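You operate a simulated robot arm through the tools that you are given. There is no shell and no other tool.

You run a simulated two-armed robot. Do the job below in one go: nothing can be reset, and whatever is moved stays where it is left.

Task
Free the jammed conveyor and run it until the chips are gone.
Fine: lid shut, lever back at STOP.

It is judged by the outcome, as a careful person would: the job done as asked, and still so three seconds after it is handed in. It fails if anything else is knocked over, pushed out of place, dropped, spilled or broken. A push-on lid holds only when it is set on centred and level and pressed home; a screw cap is set on level and turned clockwise until tight.

Robot
Two 7-joint arms with fingered hands on one trunk that stands fixed in place. Base frame: the origin is at the foot of the trunk, x ahead of it, y to its left, z up. Units: m, degrees, N and s.
The left shoulder is at [0.07, 0.169, 1.381], the right one opposite. With the tool pointing down near the work surface each hand reaches from about 0.26 to 0.68 m from the base axis, measured 20 degrees to its own side. Payload 3.4 kg a hand.
The TCP of each hand is the grasp point between the finger pads, 0.023 m short of the fingertips. In the tool frame z runs along the fingers and y along their closing line. The gripper opens to 0.116 m; its body begins 0.065 m behind the TCP. The gripper is a hand of 4 fingers: y runs from the thumb to the fingers, the wrist lies at [0, 0, -0.211] in the tool frame.
Orientation is that of the tool frame in the base frame, as a unit quaternion [x, y, z, w]. With the fingers straight down and closing along the base's y, the tool's x points along the base's -x, its y along +y and its z along -z.

Tools
- The arms move only by the tool play_rows. It takes "left_steps", "right_steps" or both (then of equal length, played together; a hand with none holds still); each is a list of rows, each a list of 2 entries, a list of its own where there are three numbers: the shift along the tool's x, y, z in m, then the turn, a rotation vector about the tool's x, y, z in degrees. In form: [[[dx, dy, dz], [ax, ay, az]], ...]. A call has 1 to 20 rows; each row shifts and turns the commanded pose from where the row before left it, along the tool's axes as they then stand. Rows are played at 5 a second. More than 0.05 m and 8.6 degrees between two rows, and nothing of the call is played. Where a pose cannot be reached the arm comes as near as it can. A force on the tool above 40 N (or 10 N above the force at the start of the call, whichever is more), or a blocked arm, ends the call early, and 0.2 s more pass. In this call time passes only in rows, and 0.2 s behind the last. The reply holds the time, the measured pose of the TCP, the force on the tool along the base axes, the opening and the grip force, in the units named above and with some noise, with the torque about the TCP (base axes, N m) and any sound that the robot's microphone picked up.
- Cameras (640 x 400 px; columns grow to the right, rows downward): "scene" is now at [0.1168, -0.0548, 1.6223]; the picture's right is [-0.70, -0.71, 0.00], its down [-0.31, 0.30, -0.90] and it looks along [0.65, -0.63, -0.43] (base axes); focal length 214 px, centre (320, 200). "left" rides on the left gripper at [-0.069, 0.001, -0.09] in its tool frame; the picture's right is [-0.01, -1.00, 0.00], its down [0.80, -0.01, -0.61] and it looks along [0.61, 0.00, 0.80] (tool axes); focal length 251 px, centre (320, 200). "right" rides on the right gripper at [0.069, 0.001, -0.09] in its tool frame; the picture's right is [-0.01, 1.00, 0.00], its down [-0.79, -0.01, -0.61] and it looks along [-0.61, -0.01, 0.79] (tool axes); focal length 251 px, centre (320, 200). There is no depth. A picture from a camera that has moved, and an enlarged one, comes with that camera's place and axes in the base frame and with its lens. The place of the scene camera against the robot may be out by one fixed shift of up to 0.012 m in any direction.
- camera(camera): a new picture of that camera. No time passes.
- lift_body(by): slides the trunk up (or, below 0, down) by that many m; the arms and the scene camera ride with it, the base frame stays. It gives what a move gives, with no picture.
- finger_targets(finger1, finger2, finger3, thumb_bend, hand): sets how far each is bent, from 0 (flat) to 100 (curled in); at 30 the hand is open as for a grip, at 70 the pads meet at the TCP. One left out holds its place. A second passes; each finger stops where it meets its share of the squeeze, and holds until it gets a number again. It is the only way to open and close the hand. It gives what a move gives, with no picture; readings hold the bend of each and the force on the fingers (four entries, about 0 where the hand has none), thumb and palm.
- head_to(pan, tilt): turns the head with the scene camera to pan (to the left, within 86 degrees either way) and tilt (down, from -29 to 69), counted from straight ahead of the robot. It gives what a move gives.
- enlarge(camera, box): a new picture of the part [left, top, right, bottom] of that camera's present view, enlarged. No time passes.
- job_done(): hands the job in; it is judged then, once.

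Places have to be worked out from the pictures, the camera data and where the tool is seen. Open the grippers and draw the arms clear of the work before you hand the job in, unless the task says otherwise.

The tools are called after ">>>" as name(argument=value, ...) on one line, values as JSON. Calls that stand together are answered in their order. play_rows: Moves the arms, as the interface text tells. Its arguments: {"type":"object","properties":{"left_steps":{"type":"array","items":{"type":"array"}},"right_steps":{"type":"array","items":{"type":"array"}}},"required":[]} The other tools are called the same way: lift_body (by) moves the trunk up or down; finger_targets (finger1, finger2, finger3, thumb_bend, hand) moves the fingers one by one; head_to (pan, tilt) turns the head that bears the scene camera; camera (camera) takes a picture; enlarge (camera, box) takes an enlarged picture of a part of a camera's view; job_done () hands the job in.

At the start:

```text
clock: 0.0
left_ee_pos: [0.3418, -0.0633, 1.5416]
left_ee_rot: [-0.001, 1.0, -0.001, 0.0]
left_wrist_force: [-0.3, 0.5, 0.7]
left_moment: [0.02, 0.0, -0.02]
left_grip_width: 0.1156
left_grip_force: 0.0
left_shape: jaw
left_bend: [30.0, 30.0, 30.0, 30.0]
left_finger forces: [0.0, 0.0, 0.0, 0.0, 0.1, 0.1]
right_ee_pos: [0.325, -0.4522, 1.5446]
right_ee_rot: [0.0, 1.0, 0.0, 0.0]
right_wrist_force: [0.7, -0.4, 0.2]
right_moment: [-0.02, 0.02, 0.0]
right_grip_width: 0.1161
right_grip_force: 0.0
right_shape: jaw
right_bend: [30.0, 30.0, 30.0, 30.0]
right_finger forces: [0.1, 0.0, 0.1, 0.0, 0.1, 0.0]
trunk travel left (down, up): [-0.888, 0.052]
head pan, tilt (commanded): [-44.4, 25.5]
```

scene: 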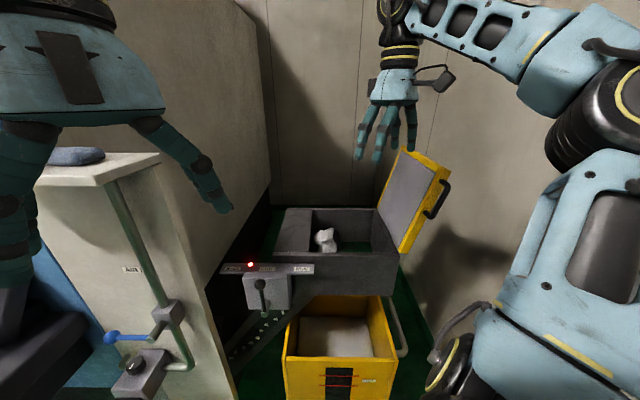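
right: 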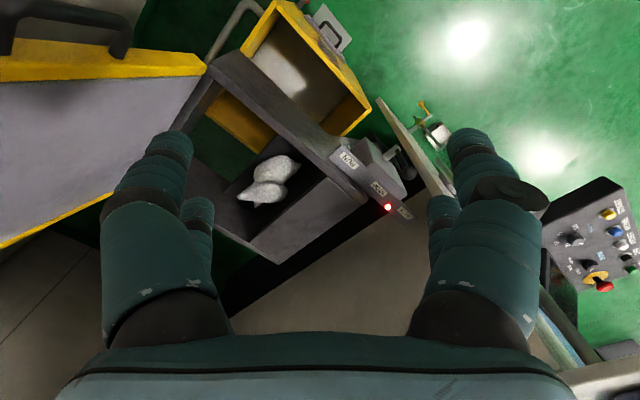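
left: 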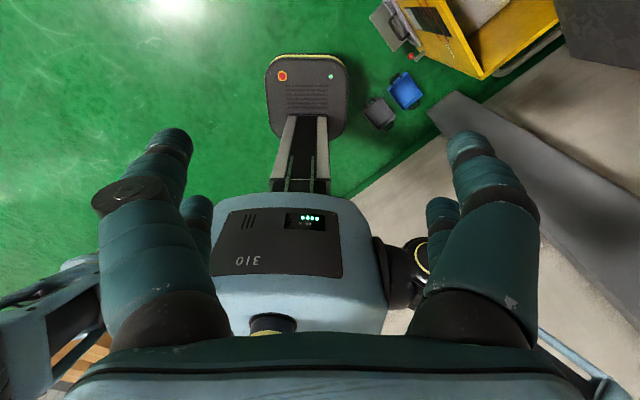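

The scene shows a conveyor end with a white rag or lump jammed in a hopper, an open yellow lid, a lever box with labels and a red lamp. I enlarge the key parts to read the labels.

>>> enlarge(camera="scene", box=[210, 190, 410, 315])

>>> enlarge(camera="scene", box=[260, 130, 480, 400])

>>> enlarge(camera="right", box=[200, 90, 440, 240])

>>> enlarge(camera="scene", box=[30, 240, 230, 400])

```text
3.20 times, centred on (310, 252) of scene
camera zoom: at [0.1168, -0.0548, 1.6223], right [-0.7, -0.71, 0.0], down [-0.31, 0.3, -0.9], along [0.65, -0.63, -0.43], focal length 686 px, centre (352, 32)
```

zoom: 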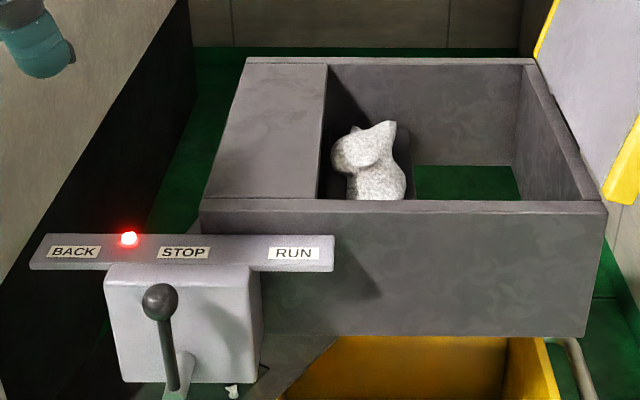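

```text
1.48 times, centred on (370, 265) of scene
camera zoom: at [0.1168, -0.0548, 1.6223], right [-0.7, -0.71, 0.0], down [-0.31, 0.3, -0.9], along [0.65, -0.63, -0.43], focal length 318 px, centre (246, 104)
```

zoom: 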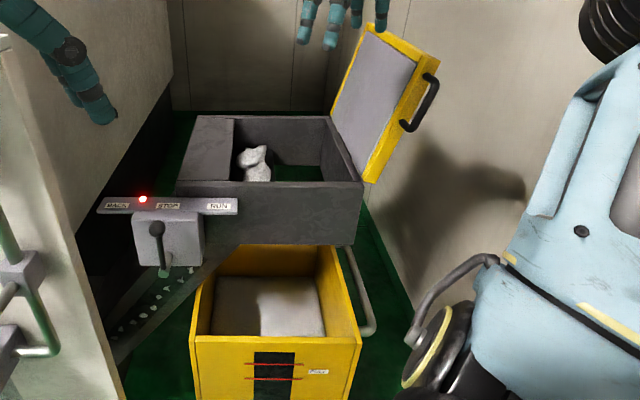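

```text
2.67 times, centred on (320, 165) of right
camera zoom: at [0.2562, -0.4519, 1.6345], right [0.01, 1.0, 0.0], down [0.79, -0.01, 0.61], along [0.61, -0.01, -0.79], focal length 670 px, centre (320, 293)
```

zoom: 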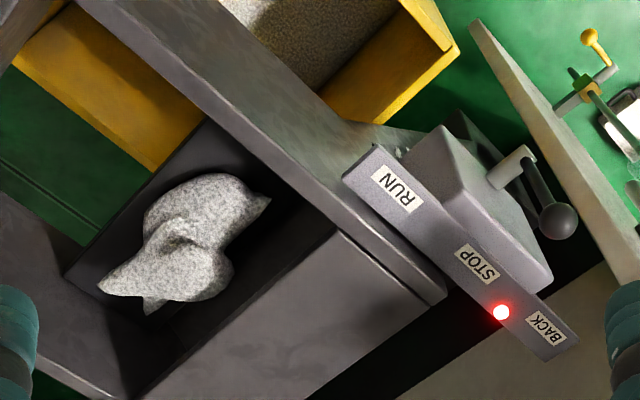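

```text
2.50 times, centred on (130, 320) of scene
camera zoom: at [0.1168, -0.0548, 1.6223], right [-0.7, -0.71, 0.0], down [-0.31, 0.3, -0.9], along [0.65, -0.63, -0.43], focal length 536 px, centre (795, -100)
```

zoom: 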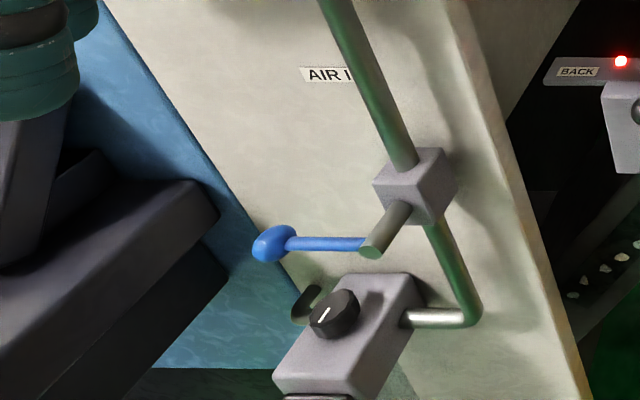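

The lever looks to be at STOP with a red lamp lit, a tangle of swarf jams the mouth, and the lid stands open at the far end. I estimate STOP label near (0.62,-0.31,1.12), lever knob near (0.55,-0.25,1.16), lump near (0.59,-0.56,1.12). I turn the head for a more central view.

>>> head_to(pan=-50, tilt=40)

>>> camera(camera="scene")

>>> enlarge(camera="scene", box=[200, 60, 440, 210])

>>> enlarge(camera="right", box=[0, 0, 320, 200])

>>> enlarge(camera="right", box=[360, 60, 640, 300])

```text
clock: 0.8
left_ee_pos: [0.3422, -0.0632, 1.5408]
left_ee_rot: [-0.001, 1.0, -0.001, 0.0]
left_wrist_force: [0.1, -0.4, -1.1]
left_moment: [0.0, 0.03, 0.02]
left_grip_width: 0.1157
left_grip_force: 0.0
left_shape: jaw
left_bend: [30.0, 30.0, 30.0, 30.0]
left_finger forces: [0.0, 0.0, 0.1, 0.1, 0.0, 0.0]
right_ee_pos: [0.3247, -0.4534, 1.5438]
right_ee_rot: [0.0, 1.0, 0.0, 0.0]
right_wrist_force: [0.3, 0.2, 0.0]
right_moment: [0.02, 0.02, -0.02]
right_grip_width: 0.116
right_grip_force: 0.1
right_shape: jaw
right_bend: [30.0, 30.0, 30.0, 30.0]
right_finger forces: [0.0, 0.0, 0.0, 0.0, 0.0, 0.0]
trunk travel left (down, up): [-0.888, 0.052]
head pan, tilt (commanded): [-50.0, 40.0]
```

```text
taken
camera scene: at [0.1058, -0.0556, 1.5998], right [-0.77, -0.64, 0.0], down [-0.41, 0.49, -0.77], along [0.49, -0.59, -0.64], focal length 214 px, centre (320, 200)
```

scene: 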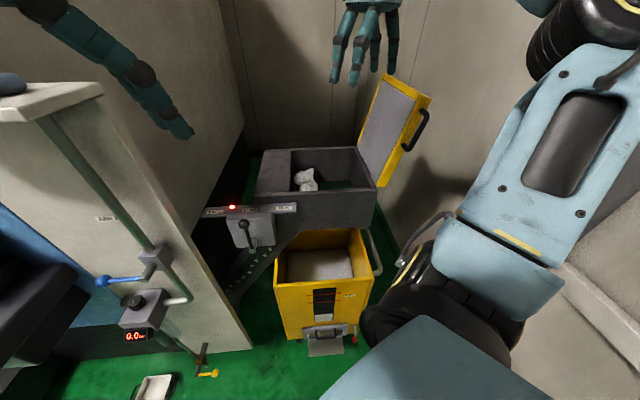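

```text
2.67 times, centred on (320, 135) of scene
camera zoom: at [0.1058, -0.0556, 1.5998], right [-0.77, -0.64, 0.0], down [-0.41, 0.49, -0.77], along [0.49, -0.59, -0.64], focal length 572 px, centre (320, 373)
```

zoom: 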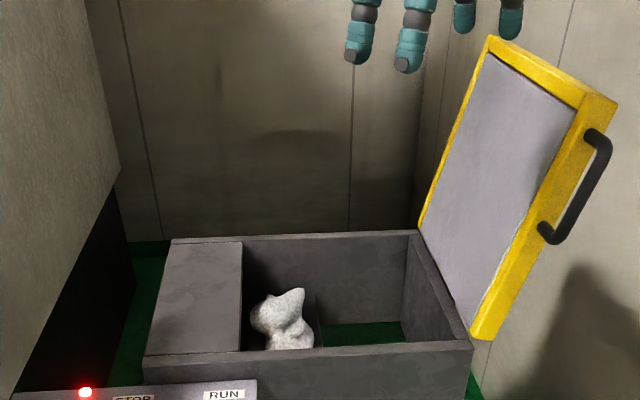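

```text
2.00 times, centred on (160, 100) of right
camera zoom: at [0.2562, -0.452, 1.6345], right [0.01, 1.0, 0.0], down [0.79, -0.01, 0.61], along [0.61, -0.01, -0.79], focal length 503 px, centre (640, 400)
```

zoom: 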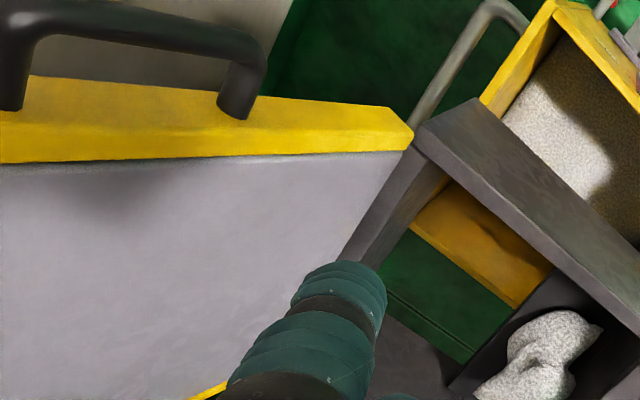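

```text
1.67 times, centred on (500, 180) of right
camera zoom: at [0.2562, -0.452, 1.6345], right [0.01, 1.0, 0.0], down [0.79, -0.01, 0.61], along [0.61, -0.01, -0.79], focal length 419 px, centre (20, 233)
```

zoom: 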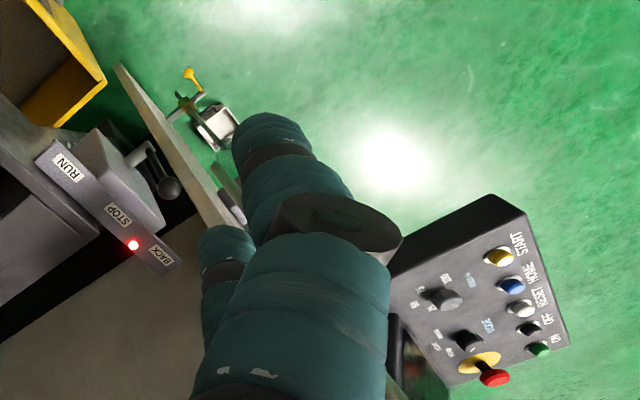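

I now see the lid hinged along the discharge end, standing about 108° open, with its handle on the strip facing the robot; the yellow bin stands below. I look closer at the lever, belt chips and bin.

>>> enlarge(camera="scene", box=[190, 190, 400, 330])

>>> enlarge(camera="scene", box=[190, 185, 310, 310])

>>> enlarge(camera="scene", box=[270, 220, 400, 370])

>>> enlarge(camera="scene", box=[250, 130, 350, 200])

```text
2.86 times, centred on (295, 260) of scene
camera zoom: at [0.1058, -0.0556, 1.5998], right [-0.77, -0.64, 0.0], down [-0.41, 0.49, -0.77], along [0.49, -0.59, -0.64], focal length 613 px, centre (391, 29)
```

zoom: 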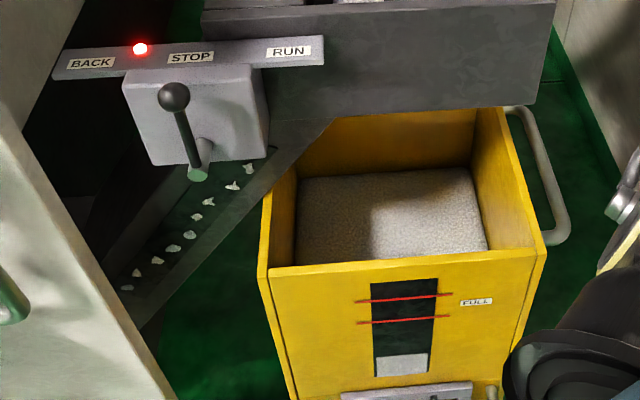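

```text
3.20 times, centred on (250, 248) of scene
camera zoom: at [0.1058, -0.0556, 1.5998], right [-0.77, -0.64, 0.0], down [-0.41, 0.49, -0.77], along [0.49, -0.59, -0.64], focal length 686 px, centre (544, 48)
```

zoom: 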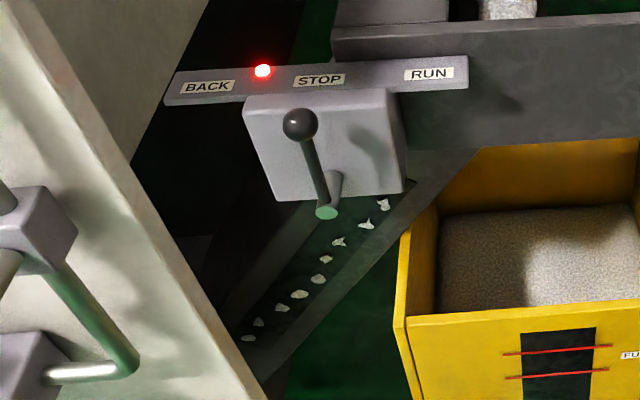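

```text
2.67 times, centred on (335, 295) of scene
camera zoom: at [0.1058, -0.0556, 1.5998], right [-0.77, -0.64, 0.0], down [-0.41, 0.49, -0.77], along [0.49, -0.59, -0.64], focal length 572 px, centre (280, -53)
```

zoom: 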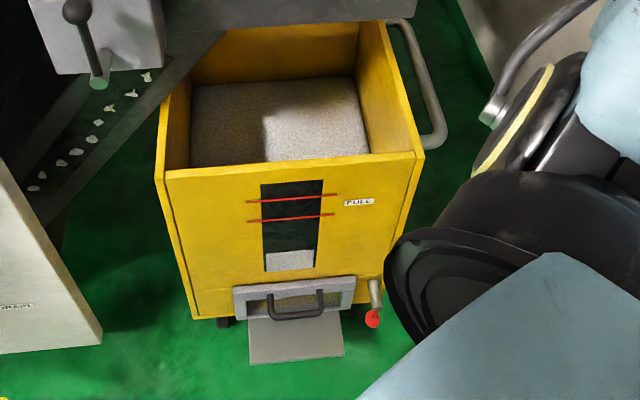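

```text
5.71 times, centred on (300, 165) of scene
camera zoom: at [0.1058, -0.0556, 1.5998], right [-0.77, -0.64, 0.0], down [-0.41, 0.49, -0.77], along [0.49, -0.59, -0.64], focal length 1226 px, centre (434, 400)
```

zoom: 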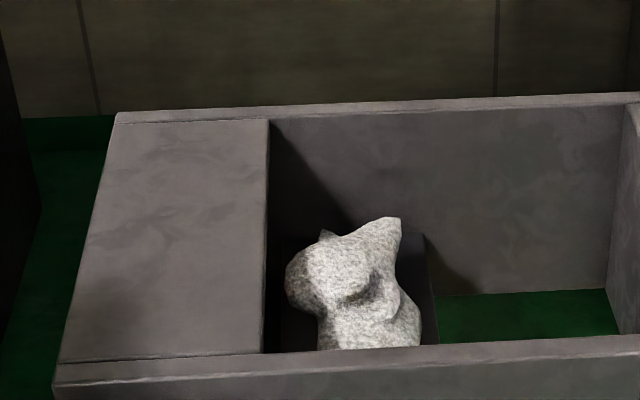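

The lever stands upright (STOP), eight or so chips lie on the inclined belt, and the bin stands partly under and in front of the housing. Before moving, I look straight ahead and left to see what surrounds the left arm.

>>> head_to(pan=0, tilt=35)

>>> camera(camera="scene")

>>> head_to(pan=50, tilt=35)

>>> camera(camera="scene")

```text
clock: 1.9
left_ee_pos: [0.3412, -0.0634, 1.5393]
left_ee_rot: [0.0, 1.0, -0.001, 0.0]
left_wrist_force: [-0.8, -0.6, -0.3]
left_moment: [0.01, 0.0, -0.03]
left_grip_width: 0.1158
left_grip_force: 0.1
left_shape: jaw
left_bend: [30.0, 30.0, 30.0, 30.0]
left_finger forces: [0.1, 0.1, 0.1, 0.0, 0.0, 0.0]
right_ee_pos: [0.3248, -0.453, 1.5452]
right_ee_rot: [0.001, 1.0, -0.001, -0.001]
right_wrist_force: [-0.9, -0.3, 0.0]
right_moment: [0.01, 0.0, 0.0]
right_grip_width: 0.1158
right_grip_force: 0.2
right_shape: jaw
right_bend: [30.0, 30.0, 30.0, 30.0]
right_finger forces: [0.0, 0.0, 0.0, 0.0, 0.1, 0.0]
trunk travel left (down, up): [-0.888, 0.052]
head pan, tilt (commanded): [0.0, 35.0]
```

```text
taken
camera scene: at [0.1392, 0.0094, 1.6073], right [0.0, -1.0, 0.0], down [-0.57, 0.0, -0.82], along [0.82, 0.0, -0.57], focal length 214 px, centre (320, 200)
```

scene: 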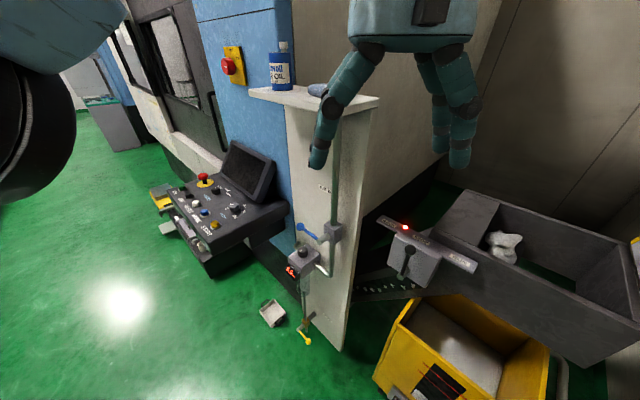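

```text
clock: 3.1
left_ee_pos: [0.3411, -0.0635, 1.5408]
left_ee_rot: [0.0, 1.0, -0.001, 0.0]
left_wrist_force: [-0.2, -0.1, 0.5]
left_moment: [0.02, 0.03, 0.01]
left_grip_width: 0.1159
left_grip_force: 0.2
left_shape: jaw
left_bend: [30.0, 30.0, 30.0, 30.0]
left_finger forces: [0.1, 0.0, 0.1, 0.0, 0.1, 0.1]
right_ee_pos: [0.3256, -0.4524, 1.5436]
right_ee_rot: [0.0, 1.0, 0.0, 0.0]
right_wrist_force: [0.2, -0.3, 0.4]
right_moment: [-0.01, 0.02, 0.0]
right_grip_width: 0.1157
right_grip_force: 0.1
right_shape: jaw
right_bend: [30.0, 30.0, 30.0, 30.0]
right_finger forces: [0.0, 0.1, 0.0, 0.0, 0.0, 0.1]
trunk travel left (down, up): [-0.888, 0.052]
head pan, tilt (commanded): [50.0, 35.0]
```

```text
taken
camera scene: at [0.1078, 0.0769, 1.6073], right [0.77, -0.64, 0.0], down [-0.37, -0.44, -0.82], along [0.53, 0.63, -0.57], focal length 214 px, centre (320, 200)
```

scene: 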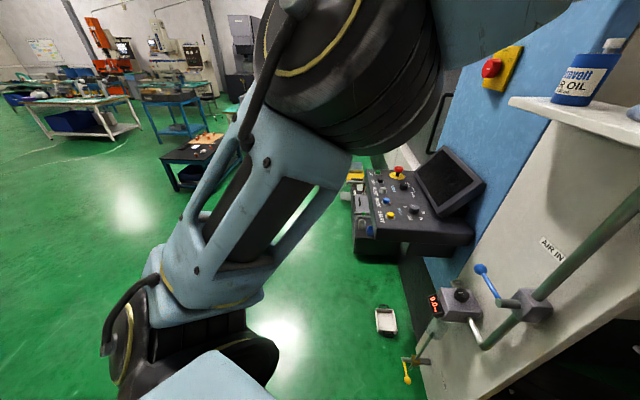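

The left hand hangs clear of the machine, near a panel whose edge seems to stand near (0.67,-0.13), close to the BACK end of the lever. I move the left hand aside and bring the right hand over the lever area with a 45° turn to look with its camera.

>>> play_rows(right_steps=[[[-0.0205, 0.0253, 0.0207], [0, 0, 0]], [[-0.0205, 0.0253, 0.0207], [0, 0, 0]], [[-0.0205, 0.0253, 0.0207], [0, 0, 0]], [[-0.0205, 0.0253, 0.0207], [0, 0, 0]], [[-0.0205, 0.0253, 0.0207], [0, 0, 0]], [[-0.0205, 0.0253, 0.0207], [0, 0, 0]], [[0, 0, 0], [0, 0, 7.5]], [[0, 0, 0], [0, 0, 7.5]], [[0, 0, 0], [0, 0, 7.5]], [[0, 0, 0], [0, 0, 7.5]], [[0, 0, 0], [0, 0, 7.5]], [[0, 0, 0], [0, 0, 7.5]]], left_steps=[[[0, 0.035, 0], [0, 0, 0]], [[0, 0.035, 0], [0, 0, 0]], [[0, 0.035, 0], [0, 0, 0]], [[0, 0.035, 0], [0, 0, 0]], [[0, 0.035, 0], [0, 0, 0]], [[0, 0.035, 0], [0, 0, 0]], [[0, 0, 0], [0, 0, 0]], [[0, 0, 0], [0, 0, 0]], [[0, 0, 0], [0, 0, 0]], [[0, 0, 0], [0, 0, 0]], [[0, 0, 0], [0, 0, 0]], [[0, 0, 0], [0, 0, 0]]])

>>> head_to(pan=-40, tilt=35)

>>> camera(camera="right")

>>> camera(camera="scene")

```text
clock: 5.7
left_ee_pos: [0.3413, 0.148, 1.5391]
left_ee_rot: [-0.001, 1.0, -0.001, 0.0]
left_wrist_force: [0.3, -0.3, 0.5]
left_moment: [0.0, -0.02, -0.01]
left_grip_width: 0.1156
left_grip_force: 0.1
left_shape: jaw
left_bend: [30.0, 30.0, 30.0, 30.0]
left_finger forces: [0.0, 0.0, 0.1, 0.0, 0.1, 0.2]
right_ee_pos: [0.4481, -0.3009, 1.4213]
right_ee_rot: [0.384, 0.923, 0.001, 0.001]
right_wrist_force: [-0.2, -0.1, 0.6]
right_moment: [0.04, -0.01, 0.03]
right_grip_width: 0.1157
right_grip_force: 0.1
right_shape: jaw
right_bend: [30.0, 30.0, 30.0, 30.0]
right_finger forces: [0.1, 0.1, 0.0, 0.0, 0.1, 0.0]
trunk travel left (down, up): [-0.888, 0.052]
head pan, tilt (commanded): [50.0, 35.0]
```

```text
clock: 7.4
left_ee_pos: [0.3417, 0.1476, 1.5404]
left_ee_rot: [-0.001, 1.0, -0.002, 0.0]
left_wrist_force: [0.7, 0.3, 0.4]
left_moment: [-0.01, 0.0, -0.01]
left_grip_width: 0.1158
left_grip_force: 0.1
left_shape: jaw
left_bend: [30.0, 30.0, 30.0, 30.0]
left_finger forces: [0.0, 0.0, 0.0, 0.0, 0.1, 0.0]
right_ee_pos: [0.4476, -0.3009, 1.42]
right_ee_rot: [0.383, 0.924, 0.0, -0.001]
right_wrist_force: [0.1, -0.9, 0.9]
right_moment: [0.0, -0.02, 0.02]
right_grip_width: 0.1157
right_grip_force: 0.2
right_shape: jaw
right_bend: [30.0, 30.0, 30.0, 30.0]
right_finger forces: [0.0, 0.0, 0.0, 0.0, 0.0, 0.0]
trunk travel left (down, up): [-0.888, 0.052]
head pan, tilt (commanded): [-40.0, 35.0]
```

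```text
taken
camera right: at [0.4001, -0.2521, 1.5102], right [0.71, 0.7, 0.0], down [0.56, -0.57, 0.61], along [0.43, -0.43, -0.79], focal length 251 px, centre (320, 200)
```

right: 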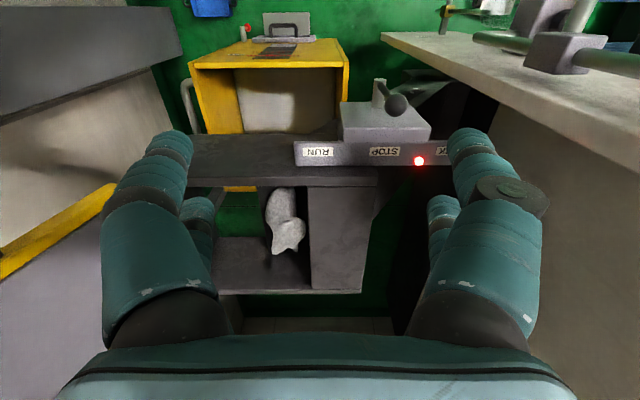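

```text
taken
camera scene: at [0.1187, -0.0469, 1.6073], right [-0.64, -0.77, 0.0], down [-0.44, 0.37, -0.82], along [0.63, -0.53, -0.57], focal length 214 px, centre (320, 200)
```

scene: 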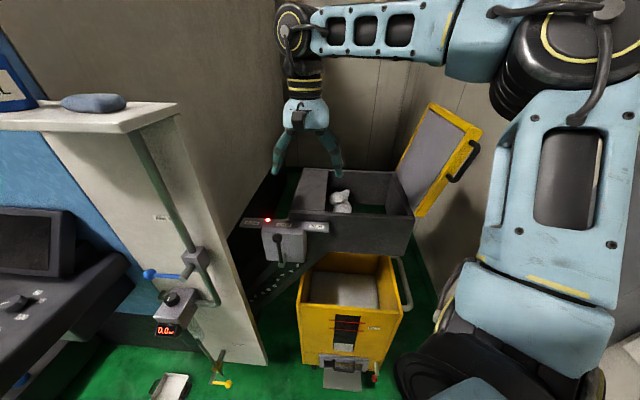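

The right camera now looks square onto the housing; knob computes to about (0.550,-0.251,1.156), matching earlier, and the side panel edge is about 0.15 m beyond it on the BACK side. I enlarge the lump and lever.

>>> enlarge(camera="right", box=[210, 170, 390, 300])

>>> enlarge(camera="right", box=[290, 50, 450, 180])

>>> enlarge(camera="scene", box=[220, 170, 340, 310])

>>> enlarge(camera="scene", box=[280, 90, 500, 230])

```text
3.08 times, centred on (300, 235) of right
camera zoom: at [0.4001, -0.2521, 1.5102], right [0.71, 0.7, 0.0], down [0.56, -0.57, 0.61], along [0.43, -0.43, -0.79], focal length 774 px, centre (382, 92)
```

zoom: 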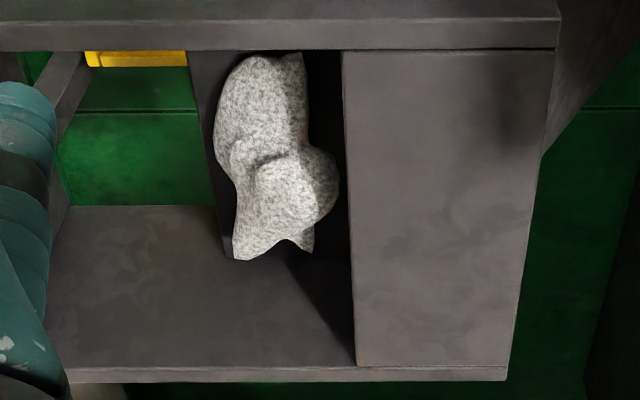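

```text
3.08 times, centred on (370, 115) of right
camera zoom: at [0.4001, -0.2521, 1.5102], right [0.71, 0.7, 0.0], down [0.56, -0.57, 0.61], along [0.43, -0.43, -0.79], focal length 774 px, centre (166, 462)
```

zoom: 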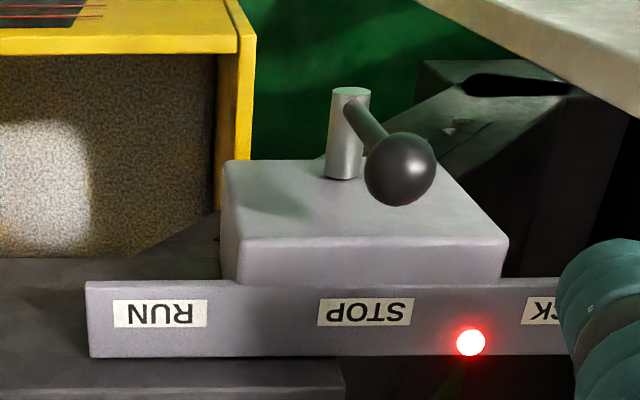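

```text
2.86 times, centred on (280, 240) of scene
camera zoom: at [0.1187, -0.0469, 1.6073], right [-0.64, -0.77, 0.0], down [-0.44, 0.37, -0.82], along [0.63, -0.53, -0.57], focal length 613 px, centre (434, 86)
```

zoom: 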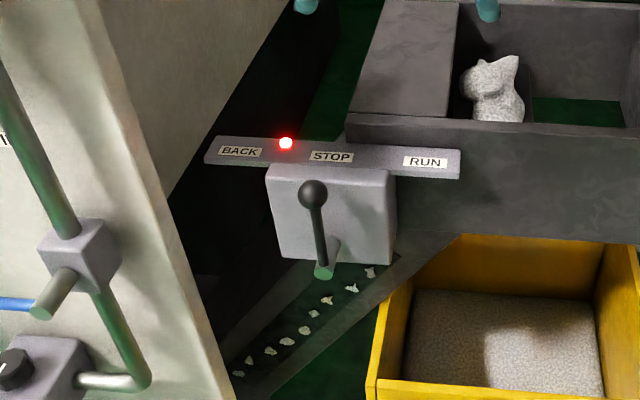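

```text
2.86 times, centred on (390, 160) of scene
camera zoom: at [0.1187, -0.0469, 1.6073], right [-0.64, -0.77, 0.0], down [-0.44, 0.37, -0.82], along [0.63, -0.53, -0.57], focal length 613 px, centre (120, 314)
```

zoom: 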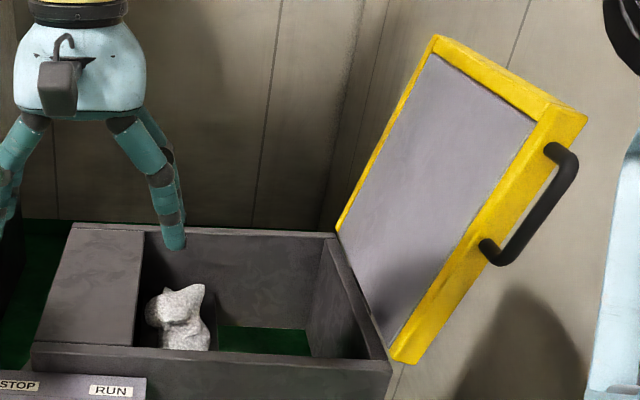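

Cross-checking gives the knob near (0.558,-0.253,1.137) on a lever about 0.14 m long, standing 36 mm in front of the gear box face; the lump lies along the belt end right next to the cover edge. I zoom in on the hand itself to learn its finger layout before touching anything.

>>> enlarge(camera="scene", box=[250, 80, 370, 190])

>>> enlarge(camera="right", box=[80, 110, 560, 400])

```text
3.64 times, centred on (310, 135) of scene
camera zoom: at [0.1187, -0.0469, 1.6073], right [-0.64, -0.77, 0.0], down [-0.44, 0.37, -0.82], along [0.63, -0.53, -0.57], focal length 780 px, centre (356, 436)
```

zoom: 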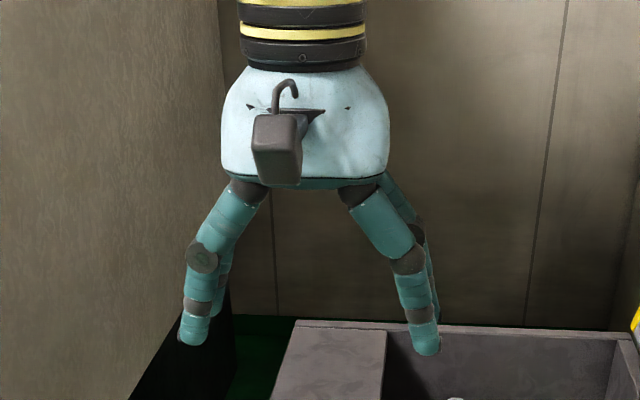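

```text
1.33 times, centred on (320, 255) of right
camera zoom: at [0.4001, -0.2521, 1.5102], right [0.71, 0.7, 0.0], down [0.56, -0.57, 0.61], along [0.43, -0.43, -0.79], focal length 335 px, centre (320, 127)
```

zoom: 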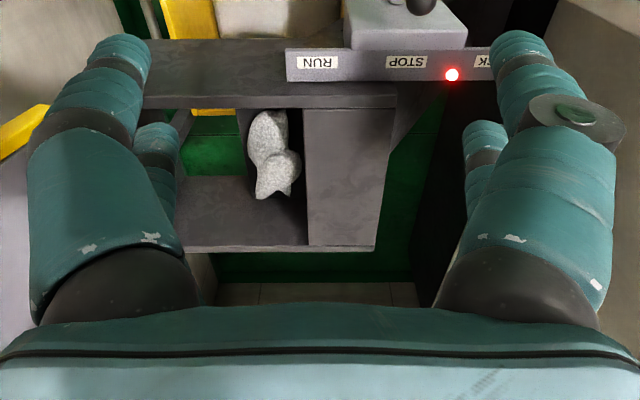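

The hand has two digits on each side. I bend finger1 alone to see which digit it is.

>>> finger_targets(hand="right", finger1=60)

>>> camera(camera="right")

>>> finger_targets(hand="right", finger3=60)

>>> camera(camera="right")

>>> enlarge(camera="scene", box=[250, 80, 370, 190])

```text
clock: 8.4
left_ee_pos: [0.3438, 0.1477, 1.5402]
left_ee_rot: [-0.001, 1.0, -0.001, 0.0]
left_wrist_force: [0.2, -0.5, -0.5]
left_moment: [0.0, 0.01, 0.01]
left_grip_width: 0.1158
left_grip_force: 0.0
left_shape: jaw
left_bend: [30.0, 30.0, 30.0, 30.0]
left_finger forces: [0.0, 0.0, 0.0, 0.0, 0.0, 0.0]
right_ee_pos: [0.4494, -0.3007, 1.4198]
right_ee_rot: [0.382, 0.924, 0.0, -0.001]
right_wrist_force: [0.2, -0.6, 0.2]
right_moment: [0.01, -0.02, 0.03]
right_grip_width: 0.0735
right_grip_force: 0.0
right_shape: fingers
right_bend: [60.0, 30.0, 30.0, 30.0]
right_finger forces: [0.0, 0.0, 0.0, 0.1, 0.0, 0.0]
trunk travel left (down, up): [-0.888, 0.052]
head pan, tilt (commanded): [-40.0, 35.0]
```

```text
taken
camera right: at [0.4001, -0.252, 1.5102], right [0.71, 0.7, 0.0], down [0.56, -0.57, 0.61], along [0.43, -0.43, -0.79], focal length 251 px, centre (320, 200)
```

right: 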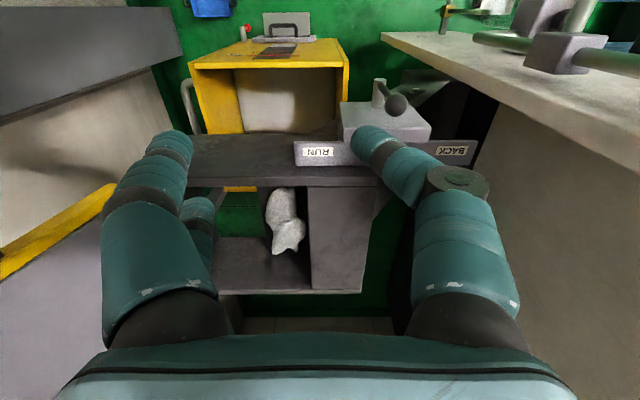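

```text
clock: 9.4
left_ee_pos: [0.3428, 0.1473, 1.5409]
left_ee_rot: [0.0, 1.0, -0.001, 0.0]
left_wrist_force: [-0.5, 0.1, -0.8]
left_moment: [0.03, -0.02, 0.0]
left_grip_width: 0.1161
left_grip_force: 0.1
left_shape: jaw
left_bend: [30.0, 30.0, 30.0, 30.0]
left_finger forces: [0.1, 0.0, 0.0, 0.0, 0.0, 0.0]
right_ee_pos: [0.4482, -0.3001, 1.4202]
right_ee_rot: [0.383, 0.924, 0.0, 0.0]
right_wrist_force: [0.1, 0.0, 0.0]
right_moment: [0.0, 0.0, 0.01]
right_grip_width: 0.0733
right_grip_force: 0.0
right_shape: fingers
right_bend: [60.0, 30.0, 60.0, 30.0]
right_finger forces: [0.0, 0.0, 0.0, 0.0, 0.0, 0.0]
trunk travel left (down, up): [-0.888, 0.052]
head pan, tilt (commanded): [-40.0, 35.0]
```

```text
taken
camera right: at [0.4002, -0.252, 1.5102], right [0.71, 0.7, 0.0], down [0.56, -0.57, 0.61], along [0.43, -0.43, -0.79], focal length 251 px, centre (320, 200)
```

right: 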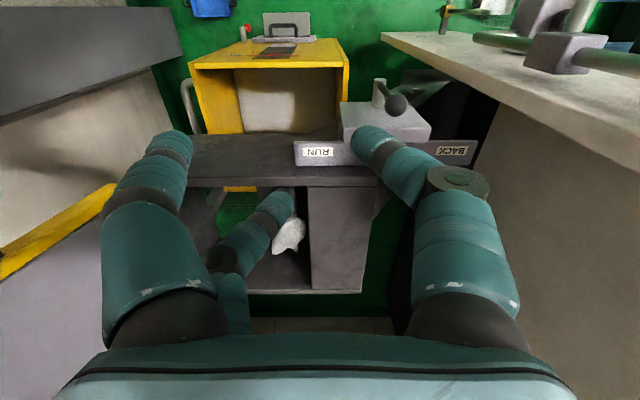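

```text
3.64 times, centred on (310, 135) of scene
camera zoom: at [0.1187, -0.0469, 1.6073], right [-0.64, -0.77, 0.0], down [-0.44, 0.37, -0.82], along [0.63, -0.53, -0.57], focal length 780 px, centre (356, 436)
```

zoom: 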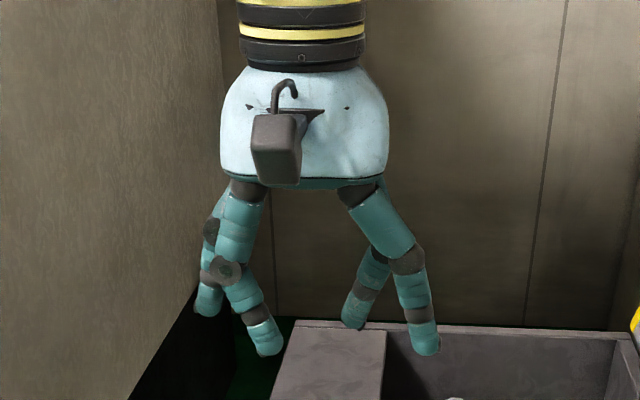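

Finger1 is the front digit on the BACK side, finger3 the rear digit on the RUN side. I reopen the hand and move it over the near wall for a closer look down at the lump.

>>> finger_targets(hand="right", finger1=30, finger3=30)

>>> play_rows(right_steps=[[[-0.0284, -0.0174, 0.02], [0, 0, 0]], [[-0.0284, -0.0174, 0.02], [0, 0, 0]], [[-0.0284, -0.0174, 0.02], [0, 0, 0]], [[-0.0284, -0.0174, 0.02], [0, 0, 0]], [[-0.0284, -0.0174, 0.02], [0, 0, 0]]])

>>> camera(camera="right")

>>> enlarge(camera="right", box=[220, 100, 440, 300])

>>> camera(camera="scene")

```text
clock: 10.4
left_ee_pos: [0.3423, 0.146, 1.5419]
left_ee_rot: [-0.001, 1.0, -0.002, -0.001]
left_wrist_force: [0.1, -0.1, 0.3]
left_moment: [0.0, 0.01, 0.02]
left_grip_width: 0.1158
left_grip_force: 0.1
left_shape: jaw
left_bend: [30.0, 30.0, 30.0, 30.0]
left_finger forces: [0.0, 0.0, 0.0, 0.0, 0.0, 0.1]
right_ee_pos: [0.4477, -0.3013, 1.4204]
right_ee_rot: [0.383, 0.924, 0.0, 0.0]
right_wrist_force: [0.3, 0.5, -0.8]
right_moment: [-0.03, -0.03, 0.02]
right_grip_width: 0.1167
right_grip_force: 0.1
right_shape: fingers
right_bend: [30.0, 30.0, 30.0, 30.0]
right_finger forces: [0.1, 0.1, 0.0, 0.0, 0.0, 0.1]
trunk travel left (down, up): [-0.888, 0.052]
head pan, tilt (commanded): [-40.0, 35.0]
```

```text
clock: 11.6
left_ee_pos: [0.3431, 0.1447, 1.5402]
left_ee_rot: [-0.002, 1.0, 0.001, 0.0]
left_wrist_force: [-0.2, -0.2, -0.4]
left_moment: [0.02, 0.0, -0.02]
left_grip_width: 0.1158
left_grip_force: 0.1
left_shape: jaw
left_bend: [30.0, 30.0, 30.0, 30.0]
left_finger forces: [0.0, 0.1, 0.0, 0.1, 0.1, 0.0]
right_ee_pos: [0.4878, -0.4648, 1.3188]
right_ee_rot: [0.382, 0.924, 0.0, -0.001]
right_wrist_force: [0.3, 0.2, -0.4]
right_moment: [0.01, -0.01, -0.01]
right_grip_width: 0.1166
right_grip_force: 0.0
right_shape: fingers
right_bend: [30.0, 30.0, 30.0, 30.0]
right_finger forces: [0.0, 0.0, 0.1, 0.0, 0.0, 0.0]
trunk travel left (down, up): [-0.888, 0.052]
head pan, tilt (commanded): [-40.0, 35.0]
```

```text
taken
camera right: at [0.4404, -0.4156, 1.4092], right [0.71, 0.7, 0.0], down [0.56, -0.57, 0.61], along [0.42, -0.43, -0.8], focal length 251 px, centre (320, 200)
```

right: 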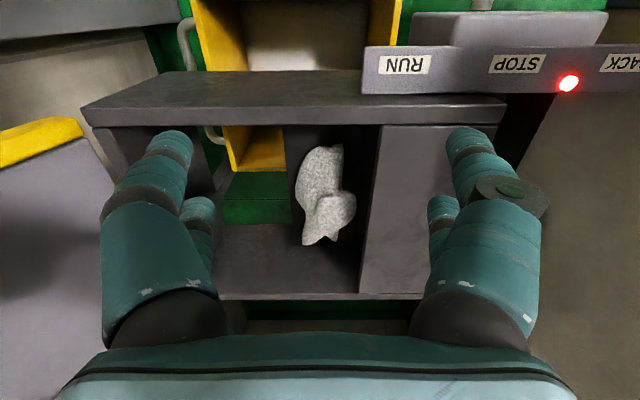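

```text
2.00 times, centred on (330, 200) of right
camera zoom: at [0.4404, -0.4156, 1.4092], right [0.71, 0.7, 0.0], down [0.56, -0.57, 0.61], along [0.42, -0.43, -0.8], focal length 503 px, centre (300, 200)
```

zoom: 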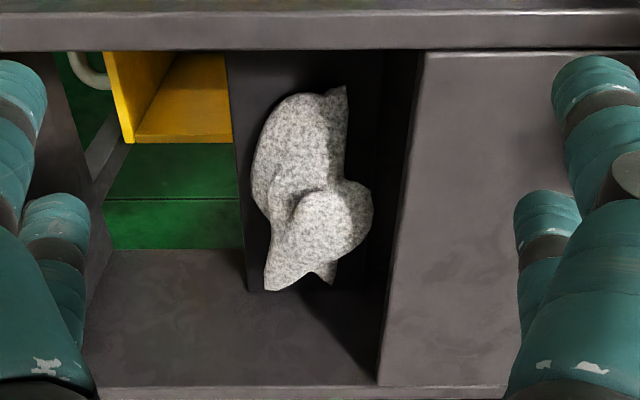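

```text
taken
camera scene: at [0.12, -0.0491, 1.6071], right [-0.64, -0.77, 0.0], down [-0.44, 0.37, -0.82], along [0.63, -0.53, -0.57], focal length 214 px, centre (320, 200)
```

scene: 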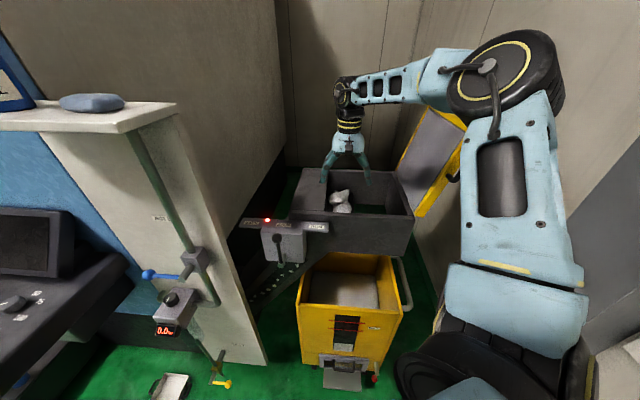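

From two hand-camera poses I get the belt-end plate at z≈1.03, the cover edge about 3 cm past the lump's near part, and the lump about 7.5 cm wide there at z≈1.07. I move above the near part of the lump, lean the fingers 12° toward the machine, and pre-bend fingers 1 and 2.

>>> play_rows(right_steps=[[[-0.0297, -0.001, 0.0148], [0, 0, 0]], [[-0.0297, -0.001, 0.0148], [0, 0, 0]], [[-0.0297, -0.001, 0.0148], [0, 0, 0]], [[-0.0297, -0.001, 0.0148], [0, 0, 0]], [[0, 0, 0], [-6, 0, 0]], [[0, 0, 0], [-6, 0, 0]]])

>>> finger_targets(hand="right", finger1=43, finger2=43)

>>> camera(camera="right")

>>> enlarge(camera="scene", box=[270, 90, 450, 230])

```text
clock: 13.0
left_ee_pos: [0.3405, 0.1443, 1.541]
left_ee_rot: [-0.001, 1.0, 0.0, 0.001]
left_wrist_force: [-0.2, 0.7, 0.8]
left_moment: [0.0, -0.01, 0.0]
left_grip_width: 0.116
left_grip_force: 0.0
left_shape: jaw
left_bend: [30.0, 30.0, 30.0, 30.0]
left_finger forces: [0.0, 0.0, 0.0, 0.0, 0.0, 0.1]
right_ee_pos: [0.5571, -0.5317, 1.2616]
right_ee_rot: [0.381, 0.919, 0.098, 0.041]
right_wrist_force: [-0.2, 0.2, -0.2]
right_moment: [0.02, 0.01, 0.0]
right_grip_width: 0.117
right_grip_force: 0.1
right_shape: fingers
right_bend: [30.0, 30.0, 30.0, 30.0]
right_finger forces: [0.1, 0.0, 0.0, 0.0, 0.1, 0.0]
right hand out of reach, approached as far as the arm can: row 4
trunk travel left (down, up): [-0.888, 0.052]
head pan, tilt (commanded): [-40.0, 35.0]
```

```text
clock: 14.0
left_ee_pos: [0.3424, 0.1481, 1.5401]
left_ee_rot: [-0.001, 1.0, 0.0, 0.0]
left_wrist_force: [0.0, -0.2, 0.8]
left_moment: [0.01, -0.02, -0.03]
left_grip_width: 0.1158
left_grip_force: 0.0
left_shape: jaw
left_bend: [30.0, 30.0, 30.0, 30.0]
left_finger forces: [0.0, 0.0, 0.0, 0.0, 0.0, 0.1]
right_ee_pos: [0.5594, -0.5297, 1.262]
right_ee_rot: [0.38, 0.919, 0.097, 0.04]
right_wrist_force: [-0.3, 0.1, -0.4]
right_moment: [-0.01, 0.0, 0.03]
right_grip_width: 0.0987
right_grip_force: 0.0
right_shape: fingers
right_bend: [43.0, 43.0, 30.0, 30.0]
right_finger forces: [0.0, 0.0, 0.1, 0.0, 0.0, 0.1]
trunk travel left (down, up): [-0.888, 0.052]
head pan, tilt (commanded): [-40.0, 35.0]
```

```text
taken
camera right: at [0.498, -0.4955, 1.3499], right [0.7, 0.69, 0.21], down [0.47, -0.66, 0.59], along [0.54, -0.32, -0.78], focal length 251 px, centre (320, 200)
```

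right: 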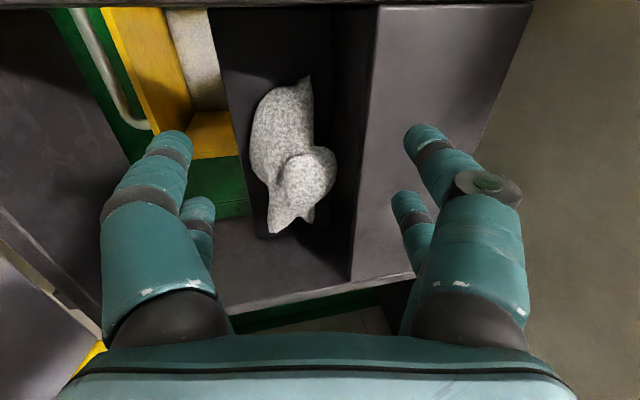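

```text
2.86 times, centred on (360, 160) of scene
camera zoom: at [0.1192, -0.0466, 1.6073], right [-0.64, -0.77, 0.0], down [-0.44, 0.37, -0.82], along [0.63, -0.53, -0.57], focal length 613 px, centre (206, 314)
```

zoom: 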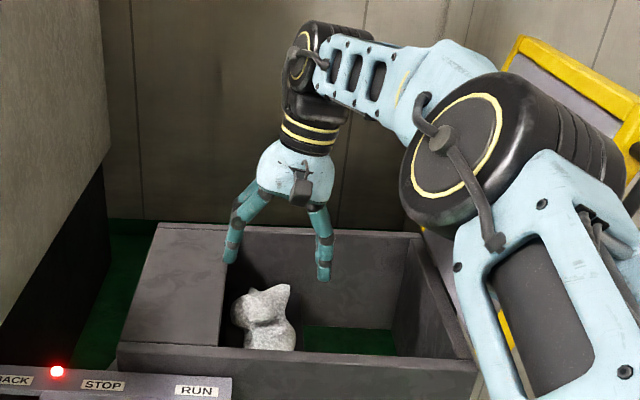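

The arm was 2 cm short there with the hand upright, so I pitch the fingers 15° away from the robot, which brings the wrist nearer the shoulder.

>>> play_rows(right_steps=[[[0, 0, 0], [0, -7.5, 0]], [[0, 0, 0], [0, -7.5, 0]], [[0, 0, 0.01], [0, 0, 0]]])

>>> camera(camera="right")

```text
clock: 14.8
left_ee_pos: [0.3446, 0.147, 1.5403]
left_ee_rot: [0.0, 1.0, -0.001, 0.0]
left_wrist_force: [0.4, -0.5, -1.0]
left_moment: [-0.02, 0.01, 0.01]
left_grip_width: 0.116
left_grip_force: 0.1
left_shape: jaw
left_bend: [30.0, 30.0, 30.0, 30.0]
left_finger forces: [0.0, 0.0, 0.0, 0.0, 0.0, 0.0]
right_ee_pos: [0.564, -0.5318, 1.2508]
right_ee_rot: [0.39, 0.906, 0.046, 0.159]
right_wrist_force: [-0.3, 0.3, -0.3]
right_moment: [-0.02, 0.0, -0.02]
right_grip_width: 0.0986
right_grip_force: 0.1
right_shape: fingers
right_bend: [43.0, 43.0, 30.0, 30.0]
right_finger forces: [0.0, 0.0, 0.0, 0.0, 0.0, 0.1]
trunk travel left (down, up): [-0.888, 0.052]
head pan, tilt (commanded): [-40.0, 35.0]
```

```text
taken
camera right: at [0.4905, -0.4788, 1.3194], right [0.7, 0.69, 0.21], down [0.31, -0.55, 0.77], along [0.65, -0.47, -0.6], focal length 251 px, centre (320, 200)
```

right: 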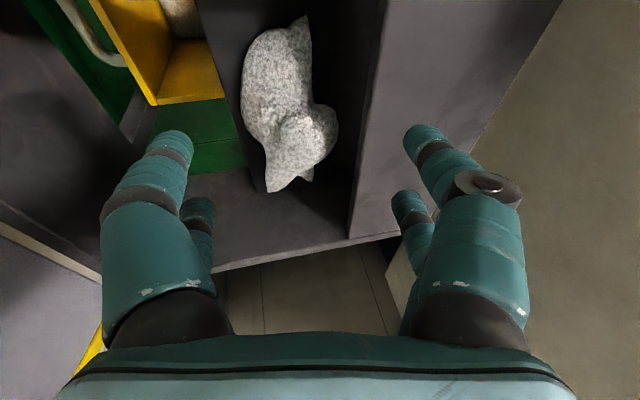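

Three hand-camera views agree on the lump's edges. I move to a start point 10 cm back along the tool axis from the planned grasp at (0.569,-0.552,1.08), then check.

>>> play_rows(right_steps=[[[0.0084, -0.0152, 0.0213], [0, 0, 0]], [[0.0084, -0.0152, 0.0213], [0, 0, 0]], [[0.0084, -0.0152, 0.0213], [0, 0, 0]]])

>>> camera(camera="right")

>>> enlarge(camera="scene", box=[270, 110, 450, 230])

```text
clock: 15.6
left_ee_pos: [0.343, 0.1455, 1.5405]
left_ee_rot: [-0.001, 1.0, -0.001, 0.0]
left_wrist_force: [-0.1, -0.5, -1.2]
left_moment: [0.01, -0.01, 0.01]
left_grip_width: 0.116
left_grip_force: 0.1
left_shape: jaw
left_bend: [30.0, 30.0, 30.0, 30.0]
left_finger forces: [0.0, 0.1, 0.0, 0.1, 0.0, 0.0]
right_ee_pos: [0.5353, -0.5492, 1.1761]
right_ee_rot: [0.389, 0.906, 0.047, 0.159]
right_wrist_force: [0.1, 0.2, -0.1]
right_moment: [-0.01, -0.02, 0.03]
right_grip_width: 0.0985
right_grip_force: 0.0
right_shape: fingers
right_bend: [43.0, 43.0, 30.0, 30.0]
right_finger forces: [0.0, 0.0, 0.0, 0.1, 0.0, 0.0]
trunk travel left (down, up): [-0.888, 0.052]
head pan, tilt (commanded): [-40.0, 35.0]
```

```text
taken
camera right: at [0.4631, -0.4959, 1.2433], right [0.7, 0.68, 0.21], down [0.31, -0.55, 0.77], along [0.65, -0.47, -0.6], focal length 251 px, centre (320, 200)
```

right: 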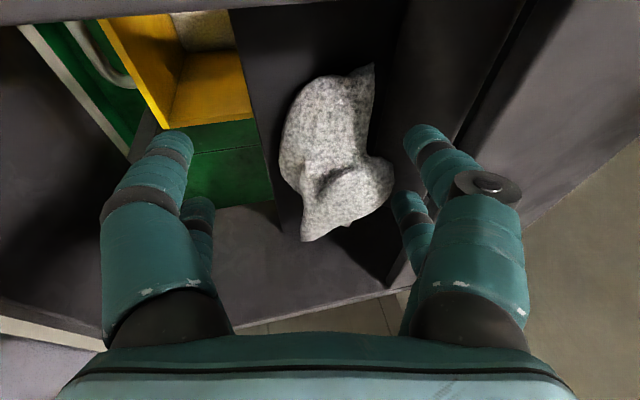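

```text
3.33 times, centred on (360, 170) of scene
camera zoom: at [0.1195, -0.048, 1.6072], right [-0.64, -0.77, 0.0], down [-0.44, 0.37, -0.82], along [0.63, -0.53, -0.57], focal length 715 px, centre (187, 300)
```

zoom: 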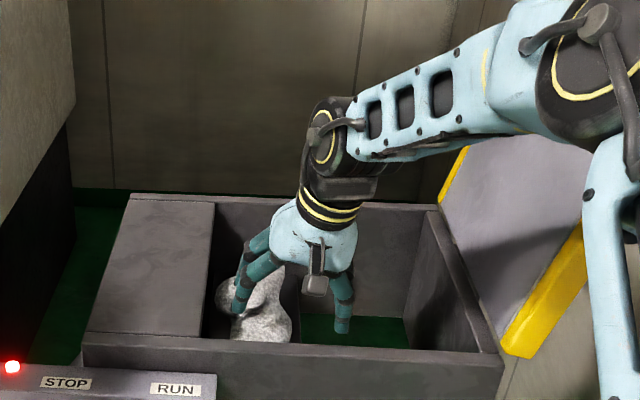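

The finger line falls right on the lump's machine-side edge, so I add 6° of lean to slip the fingers between lump and cover without touching the cover, then go half way down and look again.

>>> play_rows(right_steps=[[[0.006, -0.0088, 0.003], [0, 0, 0]], [[0, 0, 0], [-6, 0, 0]], [[0, 0, 0.0167], [0, 0, 0]], [[0, 0, 0.0167], [0, 0, 0]], [[0, 0, 0.0167], [0, 0, 0]]])

>>> camera(camera="right")

>>> enlarge(camera="scene", box=[300, 130, 420, 230])

```text
clock: 16.8
left_ee_pos: [0.3425, 0.1465, 1.5408]
left_ee_rot: [-0.001, 1.0, -0.002, 0.0]
left_wrist_force: [-0.2, 0.0, 0.5]
left_moment: [0.02, -0.01, -0.03]
left_grip_width: 0.1155
left_grip_force: 0.0
left_shape: jaw
left_bend: [30.0, 30.0, 30.0, 30.0]
left_finger forces: [0.1, 0.0, 0.0, 0.0, 0.0, 0.0]
right_ee_pos: [0.5469, -0.5486, 1.1225]
right_ee_rot: [0.382, 0.902, 0.093, 0.179]
right_wrist_force: [-0.2, 0.5, -0.8]
right_moment: [0.01, -0.01, 0.03]
right_grip_width: 0.0986
right_grip_force: 0.1
right_shape: fingers
right_bend: [43.0, 43.0, 30.0, 30.0]
right_finger forces: [0.0, 0.0, 0.0, 0.0, 0.0, 0.0]
trunk travel left (down, up): [-0.888, 0.052]
head pan, tilt (commanded): [-40.0, 35.0]
```

```text
taken
camera right: at [0.4672, -0.502, 1.1893], right [0.66, 0.69, 0.31], down [0.27, -0.6, 0.76], along [0.7, -0.42, -0.58], focal length 251 px, centre (320, 200)
```

right: 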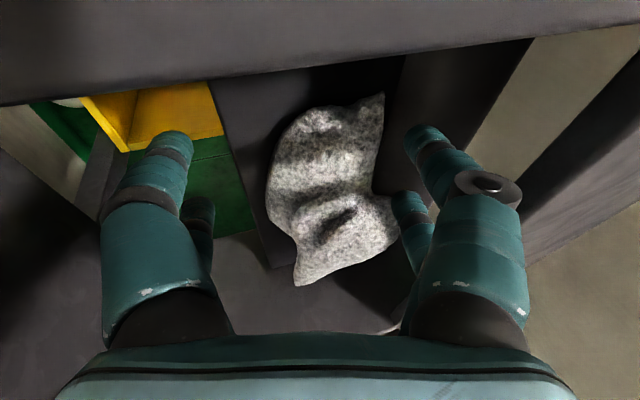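

```text
4.00 times, centred on (360, 180) of scene
camera zoom: at [0.119, -0.0475, 1.6073], right [-0.64, -0.77, 0.0], down [-0.44, 0.37, -0.82], along [0.63, -0.53, -0.57], focal length 858 px, centre (160, 280)
```

zoom: 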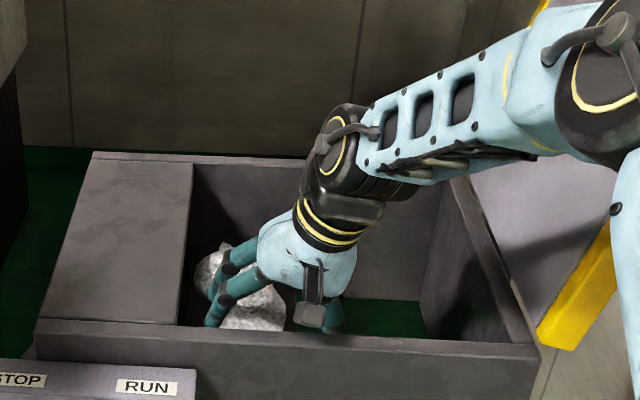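

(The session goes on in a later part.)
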